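You operate a simulated robot arm through the tools that you are given. There is no shell and no other tool. Be economical: measure what you need, move in short steps, check, and stop when the job is done.

Carry out the task below with a simulated robot arm. There is one attempt and no reset: what you move stays moved.

Task
Cap the vial in the filler, move it to the low blue rack and load the vial from pocket A1.
Fine: add nothing; leave the slide at LOAD and the other vial in the low white rack alone.

Only the result counts: the job must be done as asked and must still hold three seconds after the hand-in. Knocking over, shifting, dropping, spilling or breaking anything else fails it. Lids that push on must go on centred and level and be pressed home; caps that screw on are set level and turned clockwise until they are tight.

Robot
A 7-joint arm with a two-finger parallel gripper, fixed in place. Base frame: the origin is at the foot of the arm, x ahead of it, y to its left, z up; the work surface is at about z = 0.759. Units: m, rad, N and s.
With the tool pointing down near the work surface it reaches from about 0.3 to 0.7 m from the base axis. Its first joint turns from -1.152 to 1.152 rad. Payload 1.57 kg.
The TCP is the grasp point between the finger pads, 0.03 m short of the fingertips. In the tool frame z runs along the fingers and y along their closing line. Largest opening 0.11 m; finger width 0.024, thickness 0.012; the body of the gripper, 0.048 by 0.112 m, starts 0.078 m behind the TCP.
Orientation is told as [roll, pitch, yaw] about the base's x, y, z axes, in that order, counted from this pose: with the fingers straight down and closing along the base's y, the tool's x points along the base's -x, its y along +y and its z along -z.

Tools
- The arm moves only by the tool nudge_tool. Its argument "steps" is a list of rows, each an object of numbers (a shift or turn left out is 0, a gripper value left out holds the last): "dx", "dy", "dz": the shift along the tool's x, y, z in units of 25 mm (1.0 is 25 mm); "wx", "wy", "wz": the turn, a rotation vector about the tool's x, y, z in units of 5 degrees (1.0 is 5 degrees); "grip": the opening, from 0 (shut) to 1 (fully open). In form: [{"dx": .., "dy": .., "dz": .., "wx": .., "wy": .., "wz": .., "grip": ..}, ...]. A call has 1 to 12 rows; each row shifts and turns the commanded pose from where the row before left it, along the tool's axes as they then stand. A call with a number of a shift or a turn outside -1 to 1 is refused whole. A row lasts 0.2 s, in which the tool goes at most 0.05 m and 0.15 rad; a call with a longer step from one row to the next is refused whole, and so is a gripper value outside its range. Where a pose cannot be reached the arm comes as near as it can. A force on the tool above 60 N (or 10 N above the force at the start of the call, whichever is more), or a blocked arm, ends the call early, and 0.2 s more pass. Each finger travels about 0.108 m/s and halts on what it meets, pressing with about 31 N; the grip force reading is that of the motor and also rises with nothing between the fingers. The clock runs only during rows and for 0.2 s after the last one: add rows that do not move to give the fingers time. The reply holds the time, the measured pose of the TCP, the force on the tool along the base axes, the opening and the grip force, in the units named above and with some noise.
- Cameras (640 x 400 px; columns grow to the right, rows downward): "scene" is fixed at [0.152, -0.3841, 1.4011]; the picture's right is [0.87, -0.49, 0.00], its down [-0.30, -0.53, -0.79] and it looks along [0.39, 0.69, -0.61] (base axes); focal length 317 px, centre (320, 200). "wrist" rides on the gripper at [-0.036, 0, -0.08] in the tool frame; the picture's right is [0.00, -1.00, 0.00], its down [0.97, 0.00, -0.24] and it looks along [0.24, 0.00, 0.97] (tool axes); focal length 218 px, centre (320, 200).
- snapshot(camera): a new picture of that camera. It takes no simulated time.
- locate(camera, pixels): for up to 12 pixels [column, row] of the newest picture of that camera ("zoom" is the newest enlarged one), the place [x, y, z] in the base frame of the surface seen there, good to about 0.002 m. It takes no simulated time.
- enlarge(camera, box): a new picture of the part [left, top, right, bottom] of that camera's present view, enlarged. It takes no simulated time.
- sign_off(): hands the job in; it is judged then, once.

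Keep the steps short. Do not move on a guess: measure, check each grasp and each placing, and mend mistakes. In all there are 80 turns and 38 pictures (those below and enlarged ones count). Leave the gripper open and the arm clear of the work at the hand-in unless told otherwise, and finish with a single line.

The tools are called after ">>>" as a command line: name --argument value ..., lists and objects as JSON in quotes. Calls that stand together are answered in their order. nudge_tool: Moves the arm, as the interface text tells. Its arguments: {"type":"object","properties":{"steps":{"type":"array","items":{"type":"object","properties":{"dx":{"type":"number"},"dy":{"type":"number"},"dz":{"type":"number"},"wx":{"type":"number"},"wy":{"type":"number"},"wz":{"type":"number"},"grip":{"type":"number"}}}}},"required":["steps"]} The other tools are called the same way: snapshot (camera) takes a picture; locate (camera, pixels) gives the place of the surface under pixels of a picture; enlarge (camera, box) takes an enlarged picture of a part of a camera's view; sign_off () hands the job in.

At the start:

```text
t: 0.0
tool_pos: [0.4365, 0.1947, 1.1594]
ee_rot: [0.001, 0.0, -0.001]
ft_force: [0.4, -0.1, 0.1]
opening: 0.1101
finger_force: 0.1
```

scene: 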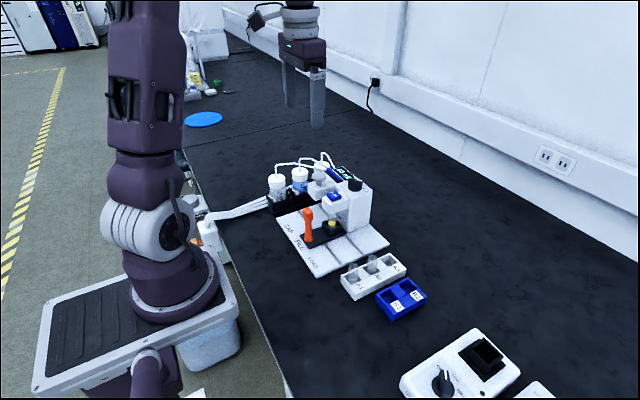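
wrist: 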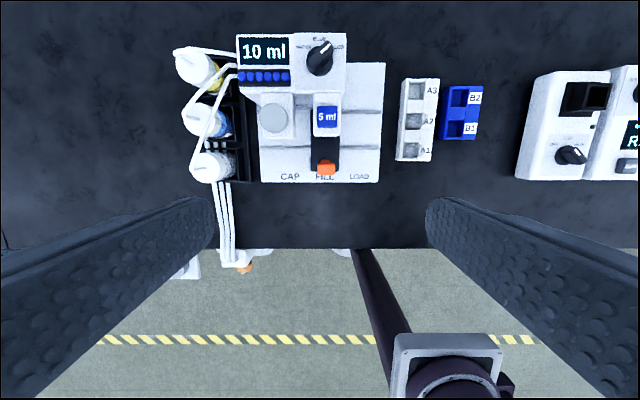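

I see a filler with a slide (orange handle) at about FILL, a white rack A1–A3 and a blue rack B1–B2. First I'll look closer at the filler and the racks.

>>> enlarge --camera "scene" --box '[250, 140, 440, 330]'

>>> enlarge --camera "wrist" --box '[160, 20, 500, 200]'

```text
2.11 times, centred on (345, 235) of scene
```

zoom: 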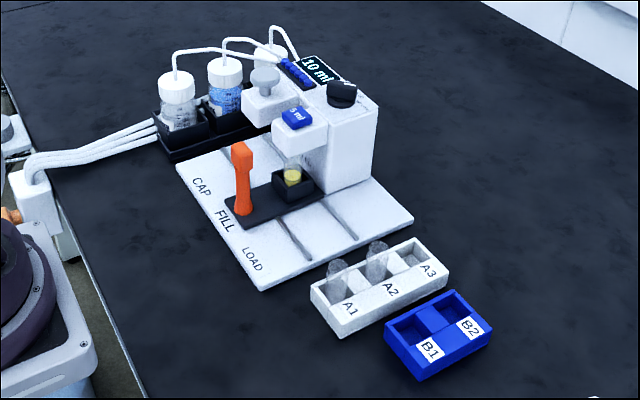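

```text
1.88 times, centred on (330, 110) of wrist
```

zoom: 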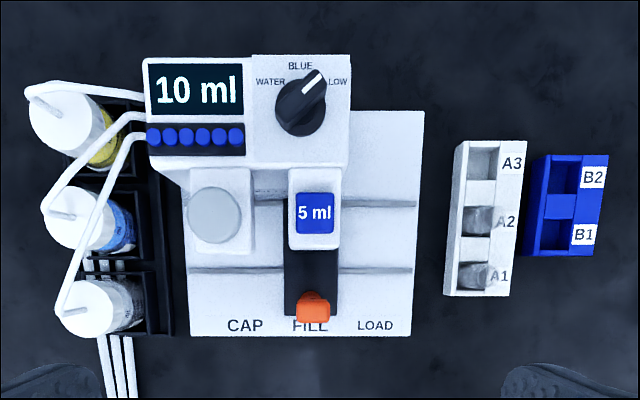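

The slide stands at FILL with a yellow-filled vial in its cup. The grey plunger is at CAP, and 5 ml is the dispense button, which I must avoid. I'll measure key points in the zoomed wrist picture.

>>> locate --camera "zoom" --pixels '[[313, 300], [312, 315], [213, 215], [245, 325], [375, 325], [472, 268], [476, 213], [553, 235], [558, 178], [315, 212], [478, 190], [310, 265]]'

>>> locate --camera "scene" --pixels '[[307, 211], [307, 225], [309, 238], [332, 223], [329, 232], [321, 178], [353, 267], [373, 257], [346, 296], [396, 302], [341, 238], [350, 275]]'

>>> enlarge --camera "scene" --box '[290, 160, 380, 250]'

>>> enlarge --camera "scene" --box '[335, 245, 430, 325]'

```text
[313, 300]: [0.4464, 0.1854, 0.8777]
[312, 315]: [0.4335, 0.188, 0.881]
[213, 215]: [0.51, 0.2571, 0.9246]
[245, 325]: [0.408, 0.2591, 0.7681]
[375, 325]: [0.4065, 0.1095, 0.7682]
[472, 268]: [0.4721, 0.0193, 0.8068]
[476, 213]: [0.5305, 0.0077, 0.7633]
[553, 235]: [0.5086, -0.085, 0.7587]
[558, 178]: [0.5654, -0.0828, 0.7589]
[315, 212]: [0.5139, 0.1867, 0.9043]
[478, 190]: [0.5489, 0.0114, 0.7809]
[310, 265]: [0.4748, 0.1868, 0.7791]
```

```text
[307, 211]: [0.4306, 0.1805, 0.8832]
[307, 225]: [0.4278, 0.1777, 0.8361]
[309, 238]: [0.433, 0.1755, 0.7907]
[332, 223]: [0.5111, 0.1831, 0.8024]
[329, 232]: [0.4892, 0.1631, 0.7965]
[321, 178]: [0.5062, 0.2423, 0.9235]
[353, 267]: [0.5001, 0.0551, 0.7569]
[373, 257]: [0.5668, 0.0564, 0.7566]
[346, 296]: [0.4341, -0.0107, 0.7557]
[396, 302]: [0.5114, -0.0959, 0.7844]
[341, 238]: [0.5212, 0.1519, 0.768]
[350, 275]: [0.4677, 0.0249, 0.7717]
```

```text
4.44 times, centred on (335, 205) of scene
```

zoom: 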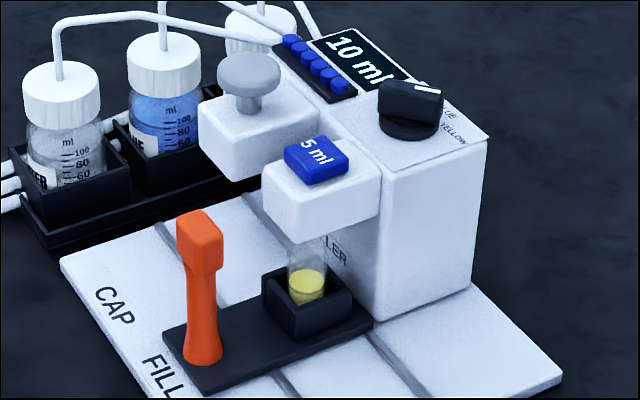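

```text
5.00 times, centred on (382, 285) of scene
```

zoom: 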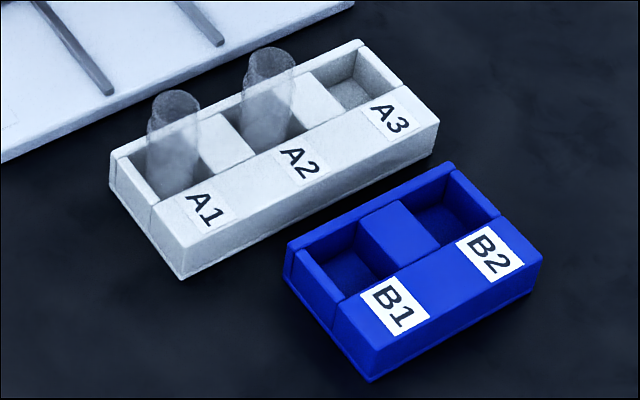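

The handle top is at about (0.436, 0.187, 0.883), almost right under the tool. The plunger is at (0.510, 0.257, 0.925). CAP is at y≈0.259 and LOAD at y≈0.110. I'll align in y and go down, with the fingers partly open around the handle, stopping above it first.

>>> nudge_tool --steps '[{"dy": -0.31, "dz": 1, "grip": 0.6}, {"dz": 1}, {"dz": 1}, {"dz": 1}, {"dz": 1}, {"dz": 1}, {"dz": 1}, {"dz": 1}, {"dz": 1}, {}]'

>>> snapshot --camera "wrist"

```text
t: 2.2
tool_pos: [0.4369, 0.1889, 0.9344]
ee_rot: [-0.002, 0.0, 0.001]
ft_force: [0.0, 0.1, -0.7]
opening: 0.0659
finger_force: 0.0
```

```text
31 pictures are left
```

wrist: 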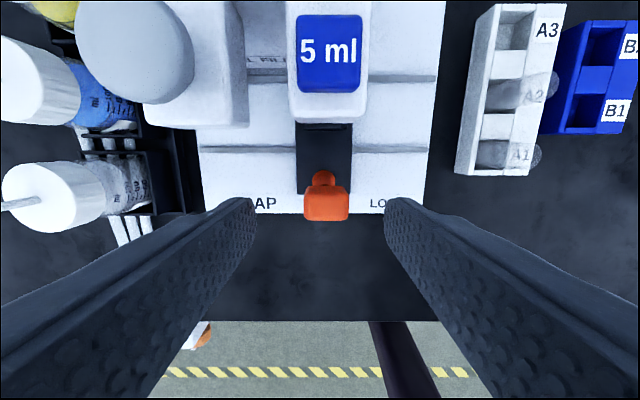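

The handle sits centred at column ~326, a few mm to −y. I'll measure its top's edges.

>>> locate --camera "wrist" --pixels '[[308, 203], [344, 203], [326, 192], [326, 212], [326, 177], [323, 105], [323, 127], [130, 50], [345, 165], [302, 165]]'

```text
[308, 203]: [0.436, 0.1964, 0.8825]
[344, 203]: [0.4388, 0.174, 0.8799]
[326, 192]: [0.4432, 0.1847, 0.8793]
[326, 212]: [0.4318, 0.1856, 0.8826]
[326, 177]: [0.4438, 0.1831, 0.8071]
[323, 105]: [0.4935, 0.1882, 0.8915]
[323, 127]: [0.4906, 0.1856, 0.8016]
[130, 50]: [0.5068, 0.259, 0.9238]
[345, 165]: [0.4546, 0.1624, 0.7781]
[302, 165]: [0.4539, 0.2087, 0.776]
```

The handle is centred at y 0.185, about 22 mm wide, with its top at z 0.882. I'll lower to z≈0.868 and close on it.

>>> nudge_tool --steps '[{"dy": -0.15, "dz": 0.9}, {"dz": 0.9}, {"dz": 0.85}, {}, {"grip": 0.15}, {"grip": 0.15}, {"grip": 0.15}]'

```text
t: 3.8
tool_pos: [0.4376, 0.184, 0.8688]
ee_rot: [0.001, -0.002, -0.001]
ft_force: [0.6, 1.9, -10.1]
opening: 0.03
finger_force: 39.2
```

The fingers hold the handle at an opening of 0.030. Now I'll slide it gently toward CAP (+y).

>>> nudge_tool --steps '[{"dy": 0.4}, {"dy": 0.4}, {"dy": 0.4}, {"dy": 0.4}, {"dy": 0.4}, {"dy": 0.4}, {}]'

>>> snapshot --camera "scene"

```text
t: 5.4
tool_pos: [0.4375, 0.2434, 0.8686]
ee_rot: [0.0, 0.001, 0.0]
ft_force: [3.5, -0.8, -18.4]
opening: 0.0296
finger_force: 39.2
```

```text
30 pictures are left
```

scene: 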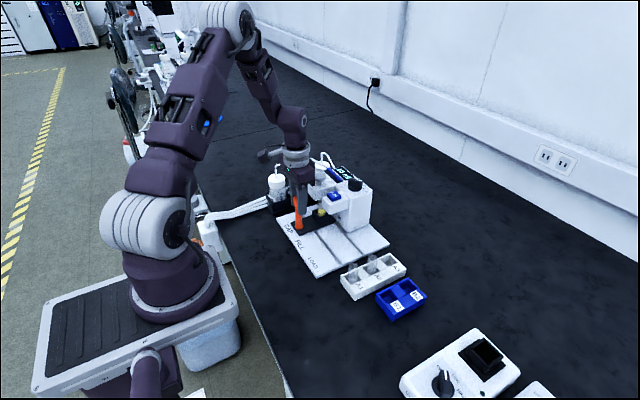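

The slide moves along. I'll go on in small steps to the CAP stop, watching the y-force.

>>> nudge_tool --steps '[{"dy": 0.2}, {"dy": 0.2}, {"dy": 0.2}, {"dy": 0.1}, {}]'

>>> enlarge --camera "scene" --box '[260, 140, 380, 260]'

```text
t: 6.6
tool_pos: [0.4368, 0.2594, 0.8684]
ee_rot: [-0.001, -0.001, 0.0]
ft_force: [3.2, -11.8, 10.4]
opening: 0.0297
finger_force: 39.2
```

```text
3.33 times, centred on (320, 200) of scene
```

zoom: 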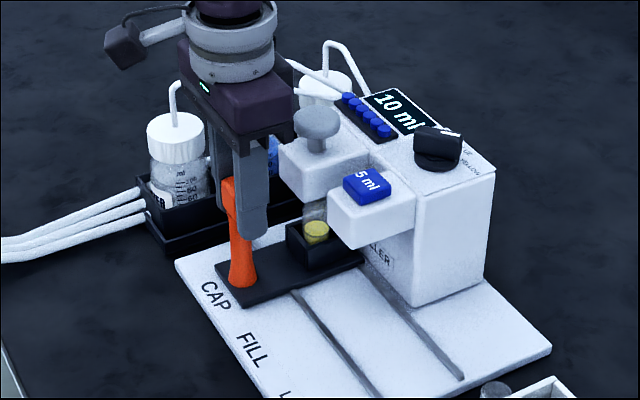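

A y-force of −11.8 N at y 0.259 means the slide is at its CAP stop. I'll ease off slightly, open the fingers, and rise.

>>> nudge_tool --steps '[{"dy": -0.08}, {"grip": 0.6}, {"grip": 0.6}, {}, {"dz": -1}, {"dz": -1}, {"dz": -1}, {"dz": -1}, {"dz": -1}, {}]'

>>> snapshot --camera "wrist"

```text
t: 8.8
tool_pos: [0.4374, 0.2597, 0.9918]
ee_rot: [0.0, 0.0, -0.001]
ft_force: [0.8, -0.7, 0.3]
opening: 0.0659
finger_force: 0.1
```

```text
28 pictures are left
```

wrist: 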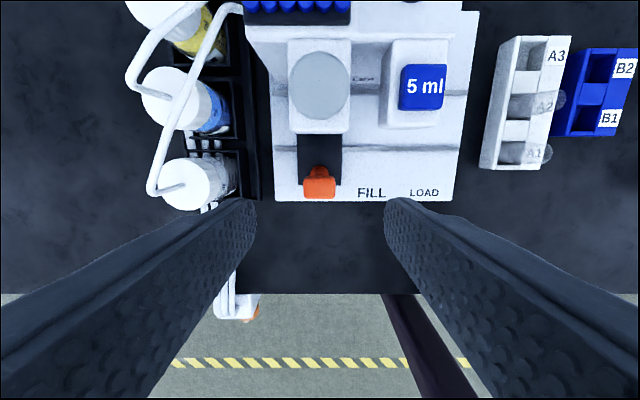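

>>> locate --camera "wrist" --pixels '[[320, 55], [320, 114], [292, 85], [347, 85], [320, 85], [319, 180], [304, 180], [334, 180], [320, 125]]'

```text
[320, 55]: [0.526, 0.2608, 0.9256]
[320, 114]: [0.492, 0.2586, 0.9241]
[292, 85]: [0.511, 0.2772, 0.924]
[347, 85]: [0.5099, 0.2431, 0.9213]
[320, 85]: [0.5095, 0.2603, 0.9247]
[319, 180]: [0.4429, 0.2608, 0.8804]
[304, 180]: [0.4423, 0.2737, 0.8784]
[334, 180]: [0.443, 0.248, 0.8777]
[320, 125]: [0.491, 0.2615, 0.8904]
```

The plunger is centred at (0.509, 0.260) with its top at z 0.924, and the handle is still in line at y 0.261. I'll shut the fingers and go over the plunger.

>>> nudge_tool --steps '[{"dx": -0.9, "grip": 0}, {"dx": -1}, {"dx": -0.98}, {}, {}, {"dz": 0.6}, {"dz": 0.3}, {}]'

```text
t: 10.6
tool_pos: [0.5088, 0.2594, 0.9712]
ee_rot: [0.0, 0.0, 0.0]
ft_force: [-0.5, 0.1, -0.7]
opening: 0.0001
finger_force: 20.9
```

Above the plunger with the tips at 0.941. Now I'll press down in small steps and watch the force.

>>> nudge_tool --steps '[{"dz": 0.3}, {"dz": 0.2}, {"dz": 0.2}, {"dz": 0.2}, {"dz": 0.2}, {}]'

```text
t: 12.0
tool_pos: [0.5099, 0.2597, 0.9429]
ee_rot: [-0.001, -0.001, 0.003]
ft_force: [-0.5, -0.8, 5.3]
opening: 0.0
finger_force: 20.9
```

The plunger has gone down about 11 mm with 5 N on the tool. I'll press further.

>>> nudge_tool --steps '[{"dz": 0.2}, {"dz": 0.2}, {"dz": 0.15}, {"dz": 0.15}, {"dz": 0.15}, {"dz": 0.15}, {}]'

>>> enlarge --camera "scene" --box '[260, 140, 380, 260]'

```text
t: 12.7
tool_pos: [0.5114, 0.2602, 0.9369]
ee_rot: [0.004, -0.008, 0.002]
ft_force: [-7.5, -3.4, 34.8]
opening: 0.0001
finger_force: 21.0
stopped in row 3: the force on the tool passed its limit (the readings are from after the stop); the commanded pose is now the measured one
```

```text
3.33 times, centred on (320, 200) of scene
```

zoom: 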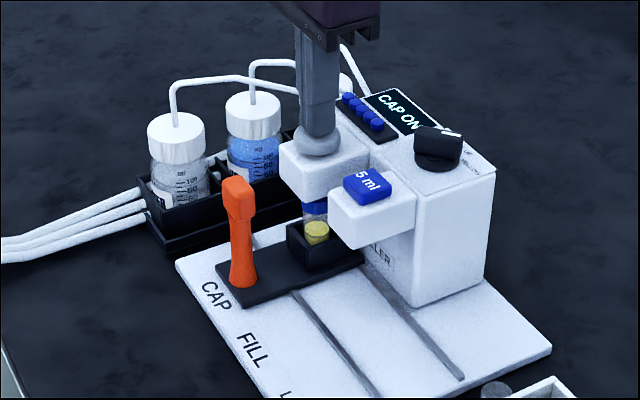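

The display reads "CAP ON", a blue cap sits on the vial, and the press reached its end. I'll lift off slowly and go back over the handle.

>>> nudge_tool --steps '[{"dz": -0.4}, {"dz": -0.4}, {"dz": -0.8}, {"dz": -1}, {"dx": 1}, {"dx": 1}, {"dx": 0.96, "grip": 0.6}, {"grip": 0.6}, {}]'

>>> enlarge --camera "scene" --box '[260, 140, 380, 260]'

```text
t: 14.7
tool_pos: [0.437, 0.2581, 1.0015]
ee_rot: [0.002, -0.005, 0.001]
ft_force: [-0.6, -0.6, 0.4]
opening: 0.0661
finger_force: 0.1
```

```text
3.33 times, centred on (320, 200) of scene
```

zoom: 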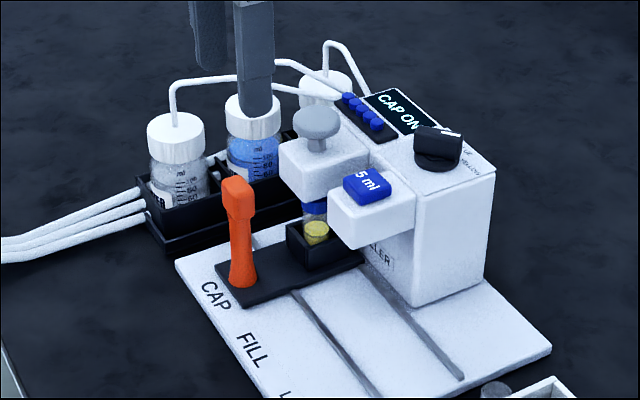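

The plunger sprang back and the cap stays on. I'll lower onto the handle again and grip it.

>>> nudge_tool --steps '[{"dy": 0.08, "dz": 1, "wy": 0.06}, {"dz": 1}, {"dz": 1}, {"dz": 1}, {"dz": 1}, {"dz": 0.34}, {}, {"grip": 0.15}, {"grip": 0.15}, {"grip": 0.15}]'

```text
t: 16.9
tool_pos: [0.4361, 0.2587, 0.8664]
ee_rot: [0.0, 0.001, -0.002]
ft_force: [1.3, -21.6, -2.1]
opening: 0.0303
finger_force: 39.7
```

The handle is held. Now I'll slide toward LOAD (−y), past FILL, in small steps.

>>> nudge_tool --steps '[{"dy": -0.4}, {"dy": -0.4}, {"dy": -0.4}, {"dy": -0.4}, {"dy": -0.4}, {"dy": -0.4}, {"dy": -0.4}, {"dy": -0.4}, {"dy": -0.4}, {"dy": -0.4}, {"dy": -0.4}, {}]'

```text
t: 19.5
tool_pos: [0.4356, 0.1521, 0.8679]
ee_rot: [0.003, -0.001, 0.001]
ft_force: [-9.8, 0.3, 21.0]
opening: 0.0297
finger_force: 39.4
```

The slide follows well (y 0.152). I'll continue to the LOAD stop at about 0.11.

>>> nudge_tool --steps '[{"dy": -0.4}, {"dy": -0.4}, {"dy": -0.4}, {"dy": -0.2}, {"dy": -0.2}, {"dy": -0.1}, {}]'

>>> enlarge --camera "scene" --box '[270, 160, 410, 300]'

```text
t: 21.1
tool_pos: [0.4368, 0.1099, 0.8664]
ee_rot: [0.003, 0.0, 0.003]
ft_force: [-13.2, 0.4, 21.5]
opening: 0.0298
finger_force: 39.4
```

```text
2.86 times, centred on (340, 230) of scene
```

zoom: 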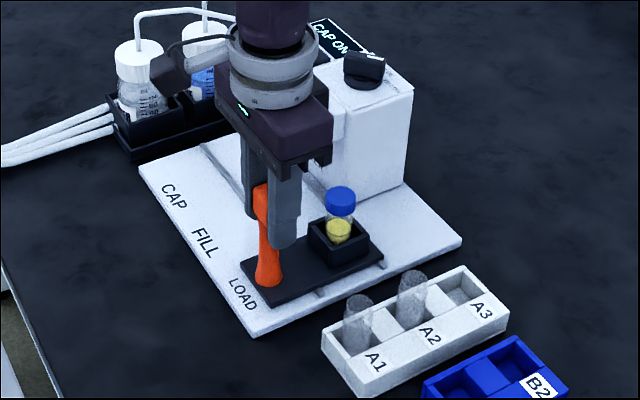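

The slide is near LOAD (y 0.110; the 75 mm station spacing predicts 0.1105). I'll nudge slightly to check for a stop.

>>> nudge_tool --steps '[{"dy": -0.08}, {"dy": -0.06}, {}]'

```text
t: 21.9
tool_pos: [0.4366, 0.1087, 0.8665]
ee_rot: [0.008, 0.0, 0.004]
ft_force: [-12.7, 39.9, -8.3]
opening: 0.0296
finger_force: 39.2
```

The y-force rose to 40 N, so the slide is hard against the LOAD stop. I'll ease back, open and rise.

>>> nudge_tool --steps '[{"dy": 0.1}, {"grip": 0.6}, {"grip": 0.6}, {}, {"dz": -1}, {"dz": -1}, {"dz": -1}, {"dz": -1}, {"dz": -1}, {}]'

>>> snapshot --camera "wrist"

```text
t: 24.1
tool_pos: [0.4351, 0.1086, 0.991]
ee_rot: [0.002, -0.001, 0.001]
ft_force: [0.6, 0.5, -0.8]
opening: 0.0661
finger_force: 0.1
```

```text
24 pictures are left
```

wrist: 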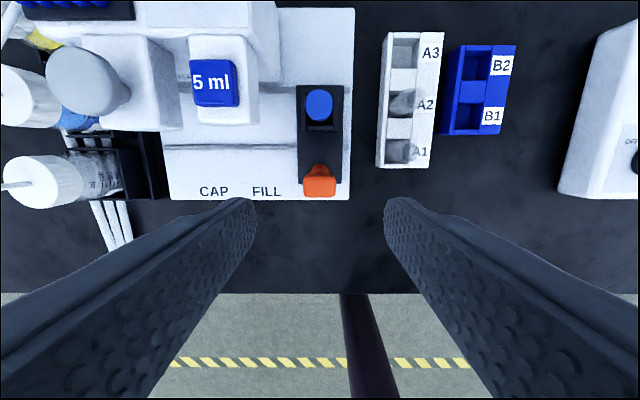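

>>> locate --camera "wrist" --pixels '[[319, 105], [306, 105], [331, 105], [319, 93], [319, 119], [319, 126], [240, 120], [258, 80], [319, 175], [298, 100], [341, 100]]'

>>> enlarge --camera "scene" --box '[315, 215, 385, 265]'

>>> locate --camera "zoom" --pixels '[[260, 150], [320, 100]]'

```text
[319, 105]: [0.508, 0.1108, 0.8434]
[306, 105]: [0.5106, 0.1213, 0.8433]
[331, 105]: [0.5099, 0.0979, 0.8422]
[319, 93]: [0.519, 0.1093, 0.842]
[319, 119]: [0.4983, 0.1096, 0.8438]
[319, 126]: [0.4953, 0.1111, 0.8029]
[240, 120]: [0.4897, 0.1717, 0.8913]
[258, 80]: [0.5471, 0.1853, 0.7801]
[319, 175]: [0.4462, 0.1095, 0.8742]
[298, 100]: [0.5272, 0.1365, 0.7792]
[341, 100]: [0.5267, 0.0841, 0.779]
```

```text
8.00 times, centred on (350, 240) of scene
```

zoom: 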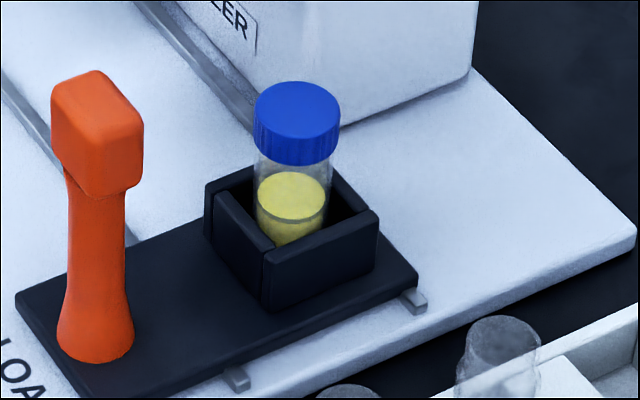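

```text
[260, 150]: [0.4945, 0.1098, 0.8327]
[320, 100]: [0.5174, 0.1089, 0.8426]
```

The cap is centred at (0.5087, 0.1096) with its top at z 0.843, and the cup rim is at 0.803. Before lowering the gripper beside the filler I'll measure the filler body's faces and the rack heights.

>>> snapshot --camera "scene"

>>> locate --camera "scene" --pixels '[[348, 212], [365, 195], [348, 190], [345, 225], [368, 215], [330, 210], [343, 207], [353, 268], [353, 280], [386, 299], [410, 287], [400, 294]]'

```text
22 pictures are left
```

scene: 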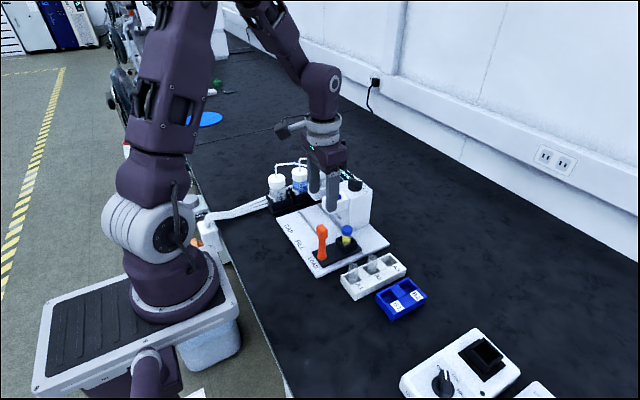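

```text
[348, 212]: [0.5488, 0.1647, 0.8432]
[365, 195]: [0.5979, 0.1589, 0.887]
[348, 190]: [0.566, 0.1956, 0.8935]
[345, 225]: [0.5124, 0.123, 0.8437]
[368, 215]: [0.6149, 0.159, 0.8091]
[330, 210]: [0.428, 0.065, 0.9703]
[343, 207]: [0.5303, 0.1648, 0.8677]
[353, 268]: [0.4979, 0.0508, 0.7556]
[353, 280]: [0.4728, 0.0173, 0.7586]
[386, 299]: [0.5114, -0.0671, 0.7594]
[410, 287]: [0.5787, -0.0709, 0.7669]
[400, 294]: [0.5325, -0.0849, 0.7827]
```

The filler's side face is at y≈0.159–0.165 and its heads top out at 0.904. With the TCP at 0.838 the gripper body stays at 0.916 or above, so it clears. I'll move over the vial and go down partway.

>>> nudge_tool --steps '[{"dx": -1, "dy": 0.04, "grip": 0.41}, {"dx": -1}, {"dx": -0.94}, {}, {"dz": 1}, {"dz": 1}, {"dz": 1}, {"dz": 1}, {}]'

>>> snapshot --camera "wrist"

```text
t: 26.1
tool_pos: [0.5083, 0.1113, 0.8904]
ee_rot: [0.003, 0.0, -0.001]
ft_force: [0.0, 0.3, 1.5]
opening: 0.0451
finger_force: 0.0
```

```text
21 pictures are left
```

wrist: 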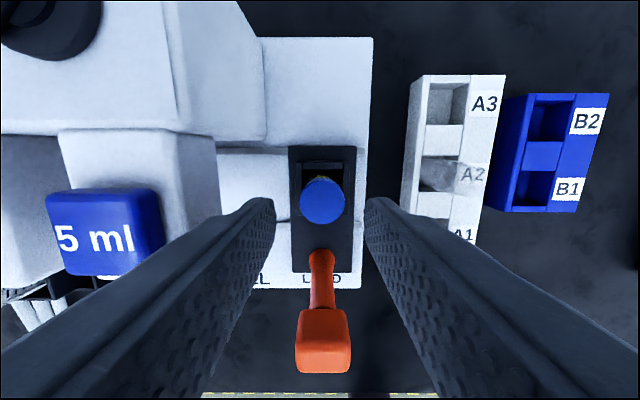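

The cap is centred between the fingers at column ~322, and the left finger clears the FILL head. I'll lower to z 0.838 and close gently.

>>> nudge_tool --steps '[{"dz": 0.8, "dy": -0.04}, {"dz": 0.7}, {"dz": 0.58}, {}, {"grip": 0.3}, {"grip": 0.15}, {"grip": 0.1}, {}]'

```text
t: 27.9
tool_pos: [0.5074, 0.1083, 0.8386]
ee_rot: [0.004, 0.0, -0.001]
ft_force: [-0.6, 0.6, 1.2]
opening: 0.024
finger_force: 31.5
```

I'm holding the cap at an opening of 0.024. I'll lift straight up.

>>> nudge_tool --steps '[{"dz": -0.5}, {"dz": -0.7}, {"dz": -1}, {"dz": -1}, {"dz": -1}, {}]'

>>> enlarge --camera "scene" --box '[270, 160, 430, 320]'

```text
t: 29.3
tool_pos: [0.5099, 0.1081, 0.9449]
ee_rot: [0.003, -0.002, -0.001]
ft_force: [-0.2, -0.4, -1.1]
opening: 0.0234
finger_force: 31.1
```

```text
2.50 times, centred on (350, 240) of scene
```

zoom: 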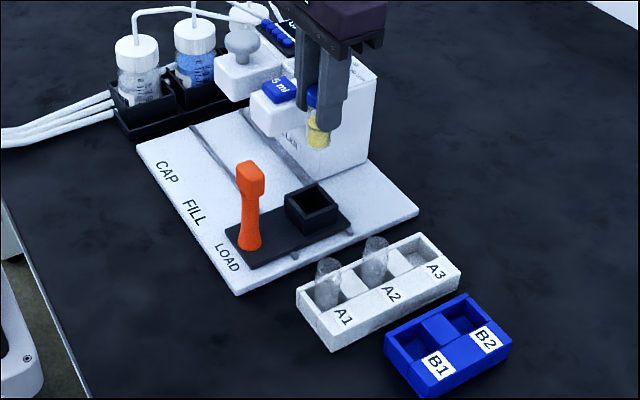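

The vial is lifted cleanly and the slide stays at LOAD. I'll measure the vial bottom and pocket geometry from this picture.

>>> locate --camera "zoom" --pixels '[[318, 147], [317, 120], [320, 208], [405, 340], [422, 362], [433, 330], [387, 337], [328, 264], [328, 290], [462, 312], [376, 242], [305, 198]]'

>>> snapshot --camera "wrist"

```text
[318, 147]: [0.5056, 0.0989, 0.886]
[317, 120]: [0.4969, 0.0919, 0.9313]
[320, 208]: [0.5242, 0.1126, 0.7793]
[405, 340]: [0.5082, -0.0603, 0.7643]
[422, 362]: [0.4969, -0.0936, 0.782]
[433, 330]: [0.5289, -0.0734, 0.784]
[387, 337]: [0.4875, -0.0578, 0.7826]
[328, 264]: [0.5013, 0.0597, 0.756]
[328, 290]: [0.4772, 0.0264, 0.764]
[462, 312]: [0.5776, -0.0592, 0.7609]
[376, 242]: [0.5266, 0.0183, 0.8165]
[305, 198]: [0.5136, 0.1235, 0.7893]
```

```text
19 pictures are left
```

wrist: 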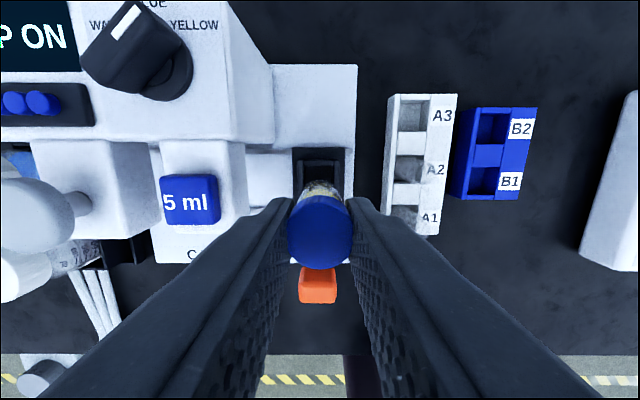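

The vial bottom is about 60 mm below the TCP. I'll measure the B1 pocket's edges.

>>> locate --camera "wrist" --pixels '[[472, 165], [466, 194], [500, 164], [497, 196], [486, 156], [480, 198], [464, 180], [502, 180], [484, 180], [476, 114], [508, 112], [491, 110]]'

>>> enlarge --camera "wrist" --box '[370, 80, 550, 240]'

```text
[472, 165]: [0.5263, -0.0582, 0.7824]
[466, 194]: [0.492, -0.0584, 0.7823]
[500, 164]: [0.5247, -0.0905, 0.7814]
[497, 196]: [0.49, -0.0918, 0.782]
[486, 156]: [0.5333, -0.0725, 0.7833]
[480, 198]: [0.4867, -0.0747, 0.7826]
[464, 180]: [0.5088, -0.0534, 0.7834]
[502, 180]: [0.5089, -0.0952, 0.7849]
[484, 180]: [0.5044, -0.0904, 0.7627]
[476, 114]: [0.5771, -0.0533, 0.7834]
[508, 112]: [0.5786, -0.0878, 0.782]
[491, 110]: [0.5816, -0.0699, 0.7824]
```

```text
2.50 times, centred on (460, 160) of wrist
```

zoom: 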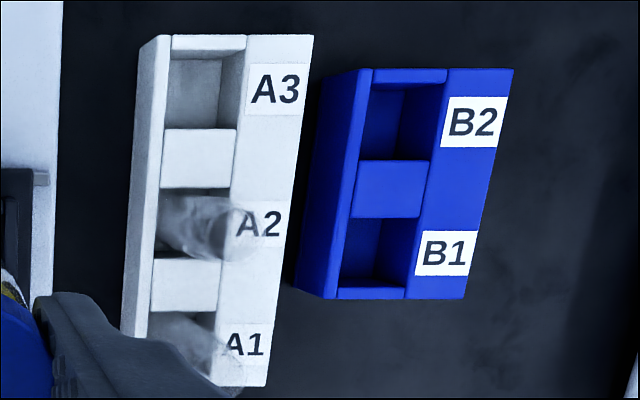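

>>> locate --camera "zoom" --pixels '[[345, 250], [414, 250], [385, 215], [372, 292], [366, 110], [439, 110], [405, 80], [395, 163], [160, 330], [216, 330], [215, 170], [190, 300]]'

```text
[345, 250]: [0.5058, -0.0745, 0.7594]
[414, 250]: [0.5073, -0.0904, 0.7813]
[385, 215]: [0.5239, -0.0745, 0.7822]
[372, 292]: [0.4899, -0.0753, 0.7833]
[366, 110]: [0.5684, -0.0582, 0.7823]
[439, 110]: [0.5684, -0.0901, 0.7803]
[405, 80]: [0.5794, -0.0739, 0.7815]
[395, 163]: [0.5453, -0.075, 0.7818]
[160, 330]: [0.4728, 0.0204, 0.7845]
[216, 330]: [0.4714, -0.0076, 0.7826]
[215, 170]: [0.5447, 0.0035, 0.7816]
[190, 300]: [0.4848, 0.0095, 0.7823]
```

The B1 pocket is centred at (0.5075, −0.0745), about 30 mm square, with its floor at 0.760. I'll carry the vial there at this height, then lower partway.

>>> nudge_tool --steps '[{"dy": -0.5, "dx": 0.1}, {"dy": -1}, {"dy": -1}, {"dy": -1}, {"dy": -1}, {"dy": -1}, {"dy": -1}, {"dy": -0.8}, {}, {"dz": 1}, {"dz": 1}, {}]'

>>> enlarge --camera "scene" --box '[350, 230, 450, 330]'

>>> snapshot --camera "wrist"

```text
t: 31.9
tool_pos: [0.5085, -0.0766, 0.8936]
ee_rot: [0.004, -0.001, -0.001]
ft_force: [-0.5, -0.1, -1.2]
opening: 0.024
finger_force: 30.9
```

```text
4.00 times, centred on (400, 280) of scene
```

zoom: 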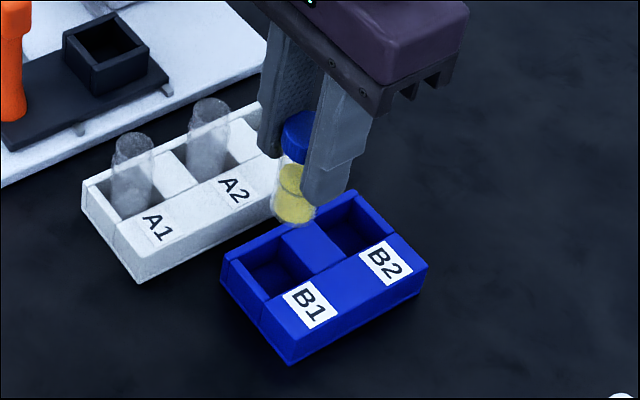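

```text
16 pictures are left
```

wrist: 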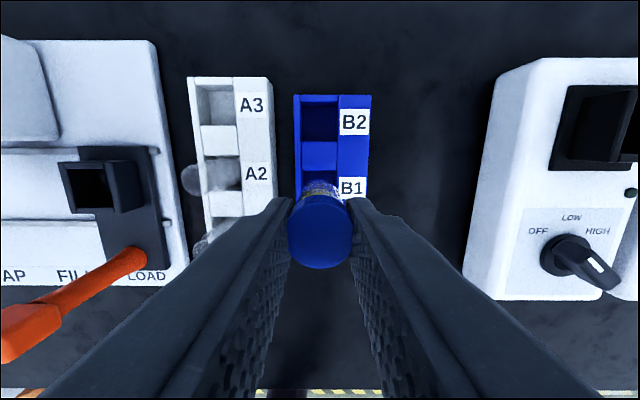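

The vial is in line with pocket B1 (pocket columns 302–338, vial at 320). I'll lower gently toward the pocket floor.

>>> nudge_tool --steps '[{"dz": 0.6, "dy": 0.04}, {"dz": 0.6}, {"dz": 0.5}, {"dz": 0.4}, {"dz": 0.3}, {"dz": 0.2}, {}]'

```text
t: 33.5
tool_pos: [0.5072, -0.073, 0.8293]
ee_rot: [0.003, -0.001, 0.0]
ft_force: [0.2, -0.2, -0.6]
opening: 0.024
finger_force: 30.3
```

No contact yet at z 0.829. I'll go on in 2 mm steps until a small contact force shows.

>>> nudge_tool --steps '[{"dz": 0.1}, {"dz": 0.08}, {"dz": 0.06}, {"dz": 0.06}, {}]'

```text
t: 34.7
tool_pos: [0.507, -0.0721, 0.8219]
ee_rot: [0.003, 0.0, 0.001]
ft_force: [-2.3, -0.4, 6.4]
opening: 0.0238
finger_force: 30.8
```

6.4 N at z 0.822 means the vial rests on the floor. I'll open gradually and rise.

>>> nudge_tool --steps '[{"dz": -0.03, "grip": 0.28}, {"grip": 0.35}, {"grip": 0.42}, {}, {"dz": -0.6}, {"dz": -1}, {"dz": -1}, {"dz": -1}, {"dz": -1}, {}]'

>>> enlarge --camera "scene" --box '[330, 230, 430, 330]'

```text
t: 36.9
tool_pos: [0.5051, -0.0731, 0.9368]
ee_rot: [0.003, 0.0, 0.001]
ft_force: [-0.4, 0.5, 0.5]
opening: 0.0461
finger_force: 0.1
```

```text
4.00 times, centred on (380, 280) of scene
```

zoom: 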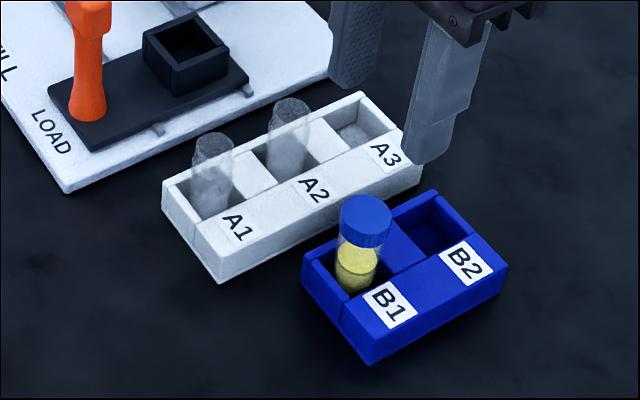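

The capped vial stands upright in B1. Next I'll move over A1 at about (0.475, 0.008) and look.

>>> nudge_tool --steps '[{"dy": 0.8, "dx": 0.3}, {"dy": 0.8, "dx": 0.3}, {"dy": 0.8, "dx": 0.3}, {"dy": 0.8, "dx": 0.3}, {}]'

>>> snapshot --camera "wrist"

>>> locate --camera "zoom" --pixels '[[213, 140], [213, 150], [200, 150], [230, 150], [213, 134], [215, 165], [290, 105], [205, 200]]'

```text
t: 38.1
tool_pos: [0.4778, 0.0073, 0.9375]
ee_rot: [0.003, 0.001, -0.001]
ft_force: [-0.9, -0.4, -0.7]
opening: 0.0466
finger_force: 0.0
```

```text
14 pictures are left
```

wrist: 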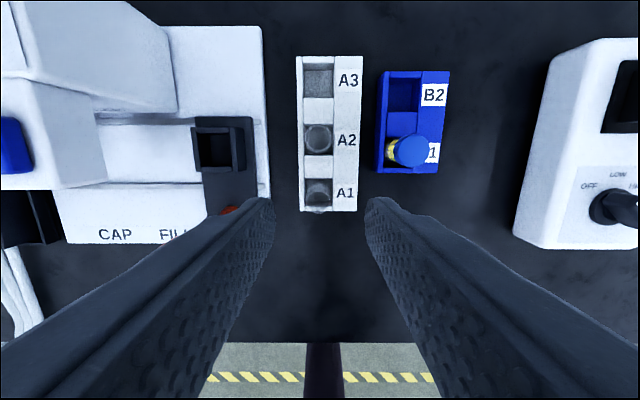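

```text
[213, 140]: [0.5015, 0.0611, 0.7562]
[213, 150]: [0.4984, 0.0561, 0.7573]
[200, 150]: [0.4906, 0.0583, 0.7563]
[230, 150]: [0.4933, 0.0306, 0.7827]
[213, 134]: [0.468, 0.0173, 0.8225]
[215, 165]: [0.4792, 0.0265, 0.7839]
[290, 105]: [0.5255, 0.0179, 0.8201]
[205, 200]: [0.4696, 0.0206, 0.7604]
```

The A1 vial's rim is at z≈0.822. I'll enlarge the wrist view for an exact position.

>>> enlarge --camera "wrist" --box '[280, 110, 376, 220]'

```text
3.64 times, centred on (328, 165) of wrist
```

zoom: 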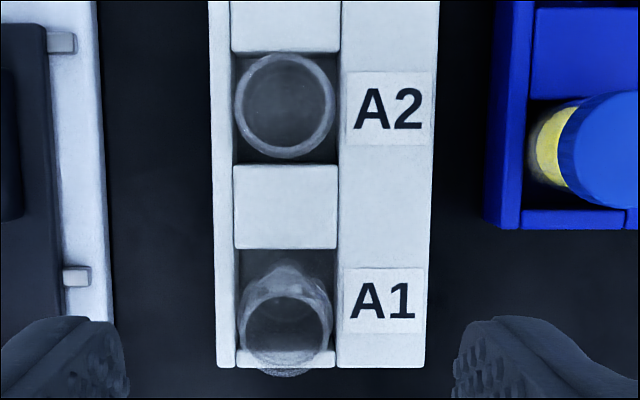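

>>> locate --camera "zoom" --pixels '[[242, 318], [331, 318], [286, 372], [286, 301], [245, 345], [327, 345], [237, 280], [336, 280], [285, 245], [285, 358]]'

```text
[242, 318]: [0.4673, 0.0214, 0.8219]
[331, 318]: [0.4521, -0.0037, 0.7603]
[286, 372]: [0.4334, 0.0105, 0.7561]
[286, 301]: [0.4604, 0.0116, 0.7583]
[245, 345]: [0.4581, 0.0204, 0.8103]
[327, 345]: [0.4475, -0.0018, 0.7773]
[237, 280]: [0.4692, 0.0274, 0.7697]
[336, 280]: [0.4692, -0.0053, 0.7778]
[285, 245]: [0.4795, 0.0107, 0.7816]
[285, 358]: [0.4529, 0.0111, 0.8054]
```

Working out the ray through the rim's centre (wrist px ≈ (318.7, 201)), the A1 vial is at about (0.466, 0.009) with its rim at 0.822. I'll align and lower to just above it, then check.

>>> nudge_tool --steps '[{"dx": 0.47, "dy": 0.08}, {}, {"dz": 0.8}, {"dz": 0.8}, {"dz": 0.6}, {}]'

>>> snapshot --camera "wrist"

```text
t: 39.5
tool_pos: [0.4654, 0.0103, 0.8812]
ee_rot: [0.004, 0.001, 0.0]
ft_force: [-1.4, 0.0, 0.2]
opening: 0.0463
finger_force: 0.2
```

```text
12 pictures are left
```

wrist: 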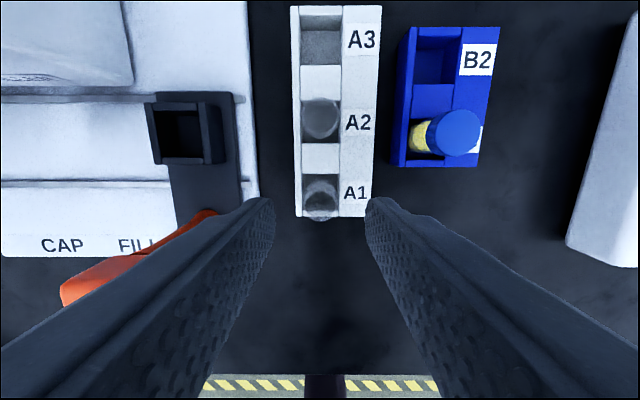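

The rim is centred at column 320. I'll lower to z 0.821 and close.

>>> nudge_tool --steps '[{"dz": 0.8}, {"dz": 0.8}, {"dz": 0.5}, {"dz": 0.28}, {}, {"grip": 0.3}, {"grip": 0.2}, {"grip": 0.1}, {"grip": 0.1}, {}]'

```text
t: 41.7
tool_pos: [0.4654, 0.0103, 0.8206]
ee_rot: [0.004, -0.001, -0.001]
ft_force: [0.7, 0.4, 0.6]
opening: 0.0225
finger_force: 31.3
```

The glass is held at an opening of 0.0225. I'll lift straight up and look.

>>> nudge_tool --steps '[{"dz": -0.4}, {"dz": -0.7}, {"dz": -1}, {"dz": -1}, {"dz": -1}, {"dz": -1}, {}]'

>>> enlarge --camera "scene" --box '[300, 180, 430, 310]'

```text
t: 43.3
tool_pos: [0.4647, 0.0079, 0.9515]
ee_rot: [0.003, 0.001, 0.002]
ft_force: [0.8, 0.5, -0.1]
opening: 0.0228
finger_force: 30.9
```

```text
3.08 times, centred on (365, 245) of scene
```

zoom: 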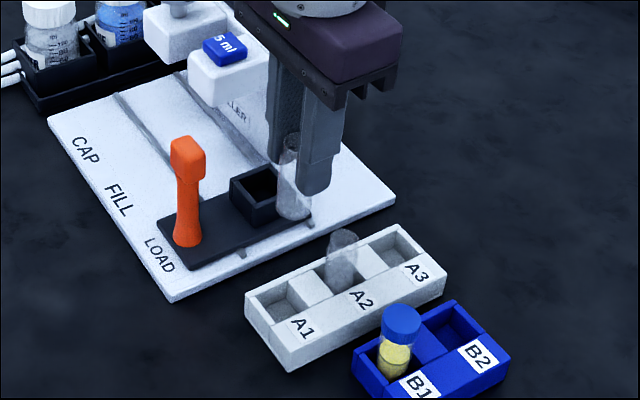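

The vial is held straight, A1 is empty and A2 undisturbed. I'll carry it first in +x and then +y to above the slide cup.

>>> nudge_tool --steps '[{"dx": -0.9}, {"dx": -0.85}, {"dy": 1}, {"dy": 1}, {"dy": 1}, {"dy": 0.8}, {}, {"dz": 0.8}, {}]'

>>> snapshot --camera "wrist"

>>> enlarge --camera "scene" --box '[310, 190, 390, 270]'

```text
t: 45.3
tool_pos: [0.5091, 0.1041, 0.9315]
ee_rot: [0.004, 0.0, -0.001]
ft_force: [-0.5, 0.4, 0.1]
opening: 0.0231
finger_force: 30.7
```

```text
10 pictures are left
```

wrist: 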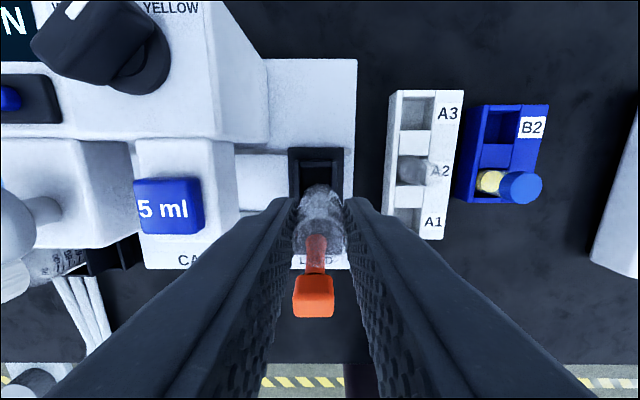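

```text
5.00 times, centred on (350, 230) of scene
```

zoom: 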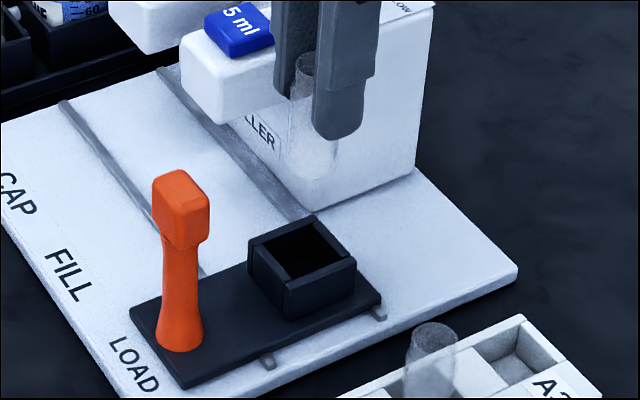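

Measuring the cup's rim corners and edges in both pictures.

>>> locate --camera "zoom" --pixels '[[252, 246], [311, 219], [352, 261], [289, 287], [280, 233], [332, 240], [320, 275], [269, 264]]'

>>> locate --camera "wrist" --pixels '[[293, 175], [341, 175], [291, 190], [341, 190], [318, 151], [313, 285]]'

```text
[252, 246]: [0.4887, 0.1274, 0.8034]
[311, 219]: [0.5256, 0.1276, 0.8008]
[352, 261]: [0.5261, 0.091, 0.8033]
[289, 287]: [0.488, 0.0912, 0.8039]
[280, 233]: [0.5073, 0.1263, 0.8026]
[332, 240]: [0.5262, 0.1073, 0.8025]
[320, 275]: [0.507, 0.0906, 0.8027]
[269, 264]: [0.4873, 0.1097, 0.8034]
```

```text
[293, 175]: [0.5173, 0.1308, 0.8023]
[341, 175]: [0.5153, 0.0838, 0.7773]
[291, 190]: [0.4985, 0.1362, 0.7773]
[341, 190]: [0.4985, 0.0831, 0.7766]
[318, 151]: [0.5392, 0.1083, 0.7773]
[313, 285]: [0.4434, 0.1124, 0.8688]
```

The cup is centred at (0.507, 0.109), so I need +4.5 mm in y and −2 mm in x. I'll correct and lower to just above the rim, then check.

>>> nudge_tool --steps '[{"dy": 0.19, "dx": 0.08}, {}, {"dz": 0.8}, {"dz": 0.8}, {"dz": 0.6}, {}, {}]'

>>> enlarge --camera "scene" --box '[310, 200, 380, 270]'

>>> snapshot --camera "wrist"

```text
t: 46.9
tool_pos: [0.5069, 0.1102, 0.876]
ee_rot: [0.003, 0.0, -0.001]
ft_force: [-0.4, 0.9, -0.6]
opening: 0.0228
finger_force: 31.2
```

```text
5.71 times, centred on (345, 235) of scene
```

zoom: 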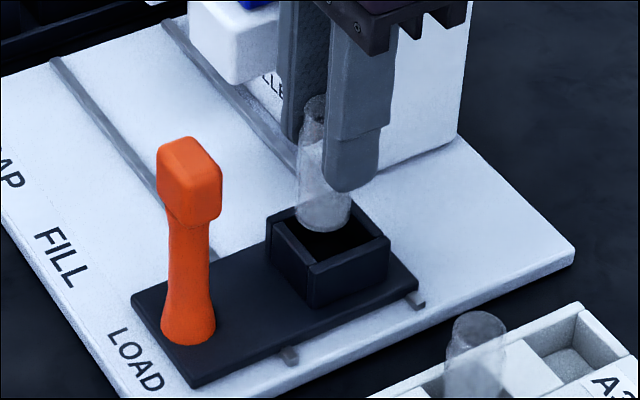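

```text
7 pictures are left
```

wrist: 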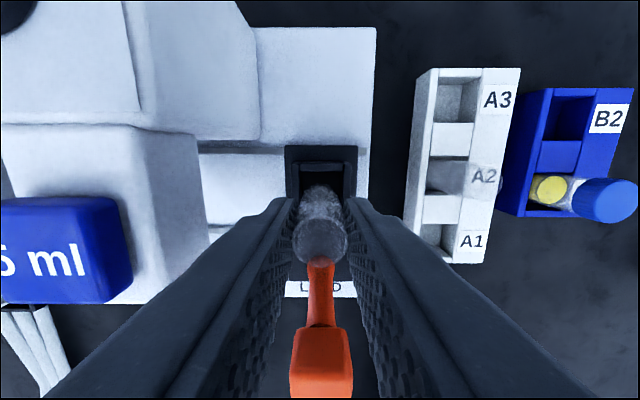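

The vial lines up with the cup (cup columns 286–358, vial ~321). I'll lower into it slowly.

>>> nudge_tool --steps '[{"dz": 0.3}, {"dz": 0.3}, {"dz": 0.3}, {"dz": 0.2}, {"dz": 0.15}, {}]'

```text
t: 48.3
tool_pos: [0.509, 0.109, 0.8443]
ee_rot: [0.005, 0.001, 0.001]
ft_force: [-0.5, 0.3, 0.4]
opening: 0.023
finger_force: 31.1
```

No force at z 0.844, so the vial is well inside the cup. I'll take the last few mm until it touches.

>>> nudge_tool --steps '[{"dz": 0.08}, {"dz": 0.06}, {"dz": 0.06}, {"dz": 0.05}, {}]'

```text
t: 49.5
tool_pos: [0.5077, 0.1091, 0.8386]
ee_rot: [0.003, -0.001, 0.001]
ft_force: [4.7, 0.3, 10.4]
opening: 0.023
finger_force: 31.0
```

10 N at z 0.8386 means it is seated on the cup floor. I'll ease off, open gradually (keeping clear of the filler) and rise.

>>> nudge_tool --steps '[{"dz": -0.04, "grip": 0.26}, {"grip": 0.33}, {"grip": 0.4}, {}, {"dz": -0.6}, {"dz": -1}, {"dz": -1}, {"dz": -1}, {"dz": -1}, {"dz": -1}, {}]'

>>> enlarge --camera "scene" --box '[290, 170, 430, 320]'

>>> snapshot --camera "wrist"

```text
t: 51.9
tool_pos: [0.5077, 0.1084, 0.98]
ee_rot: [0.003, 0.001, 0.0]
ft_force: [0.6, 0.1, 0.3]
opening: 0.0437
finger_force: 0.0
```

```text
2.67 times, centred on (360, 245) of scene
```

zoom: 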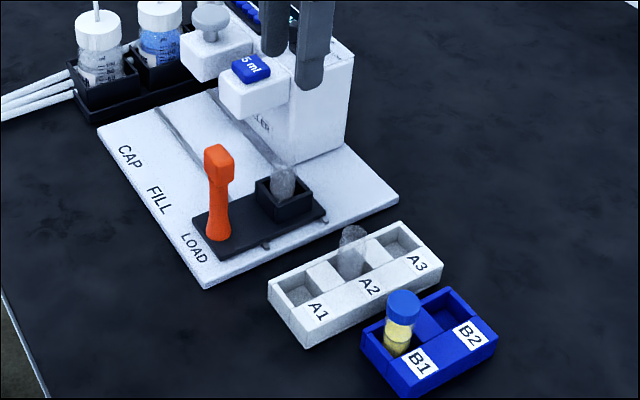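

```text
5 pictures are left
```

wrist: 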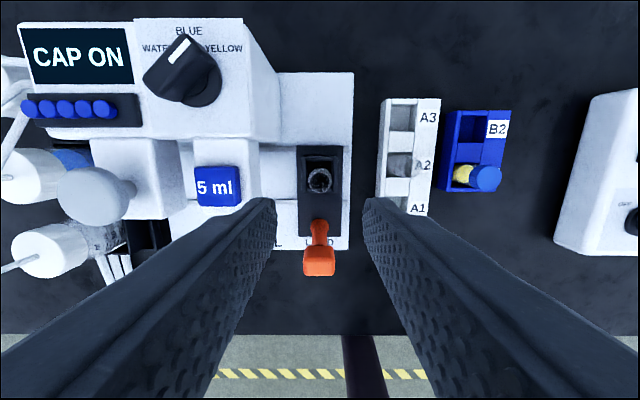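

The vial stands in the cup, the capped vial is in B1 and A2 is untouched. I'll check the slide's handle position, then open fully and go up clear.

>>> locate --camera "wrist" --pixels '[[304, 262], [335, 262], [319, 262], [320, 182]]'

>>> nudge_tool --steps '[{"dz": -1}, {"dz": -1}, {"dz": -1}, {"dz": -1, "grip": 1}, {"dz": -1}, {"dz": -1}, {}, {}, {}]'

>>> snapshot --camera "wrist"

```text
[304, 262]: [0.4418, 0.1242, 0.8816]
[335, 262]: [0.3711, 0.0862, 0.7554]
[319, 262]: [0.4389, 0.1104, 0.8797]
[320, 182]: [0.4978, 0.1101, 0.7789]
```

```text
t: 53.9
tool_pos: [0.5082, 0.1077, 1.1283]
ee_rot: [0.004, 0.002, 0.0]
ft_force: [0.9, -0.6, 0.3]
opening: 0.1101
finger_force: 0.0
```

```text
4 pictures are left
```

wrist: 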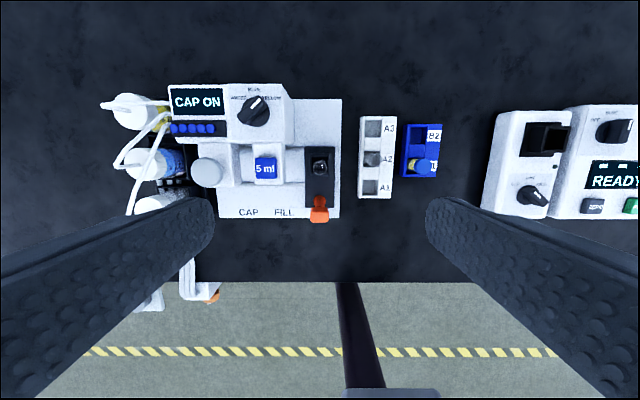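

The slide is at LOAD (handle y≈0.110), everything stands as asked, and the gripper is open and clear. I'm handing in.

>>> sign_off

```text
The job is handed in.
```

The vial from the filler is capped and stands in B1 of the blue rack, the A1 vial is loaded in the slide at LOAD, nothing was added, and the A2 vial was left alone.
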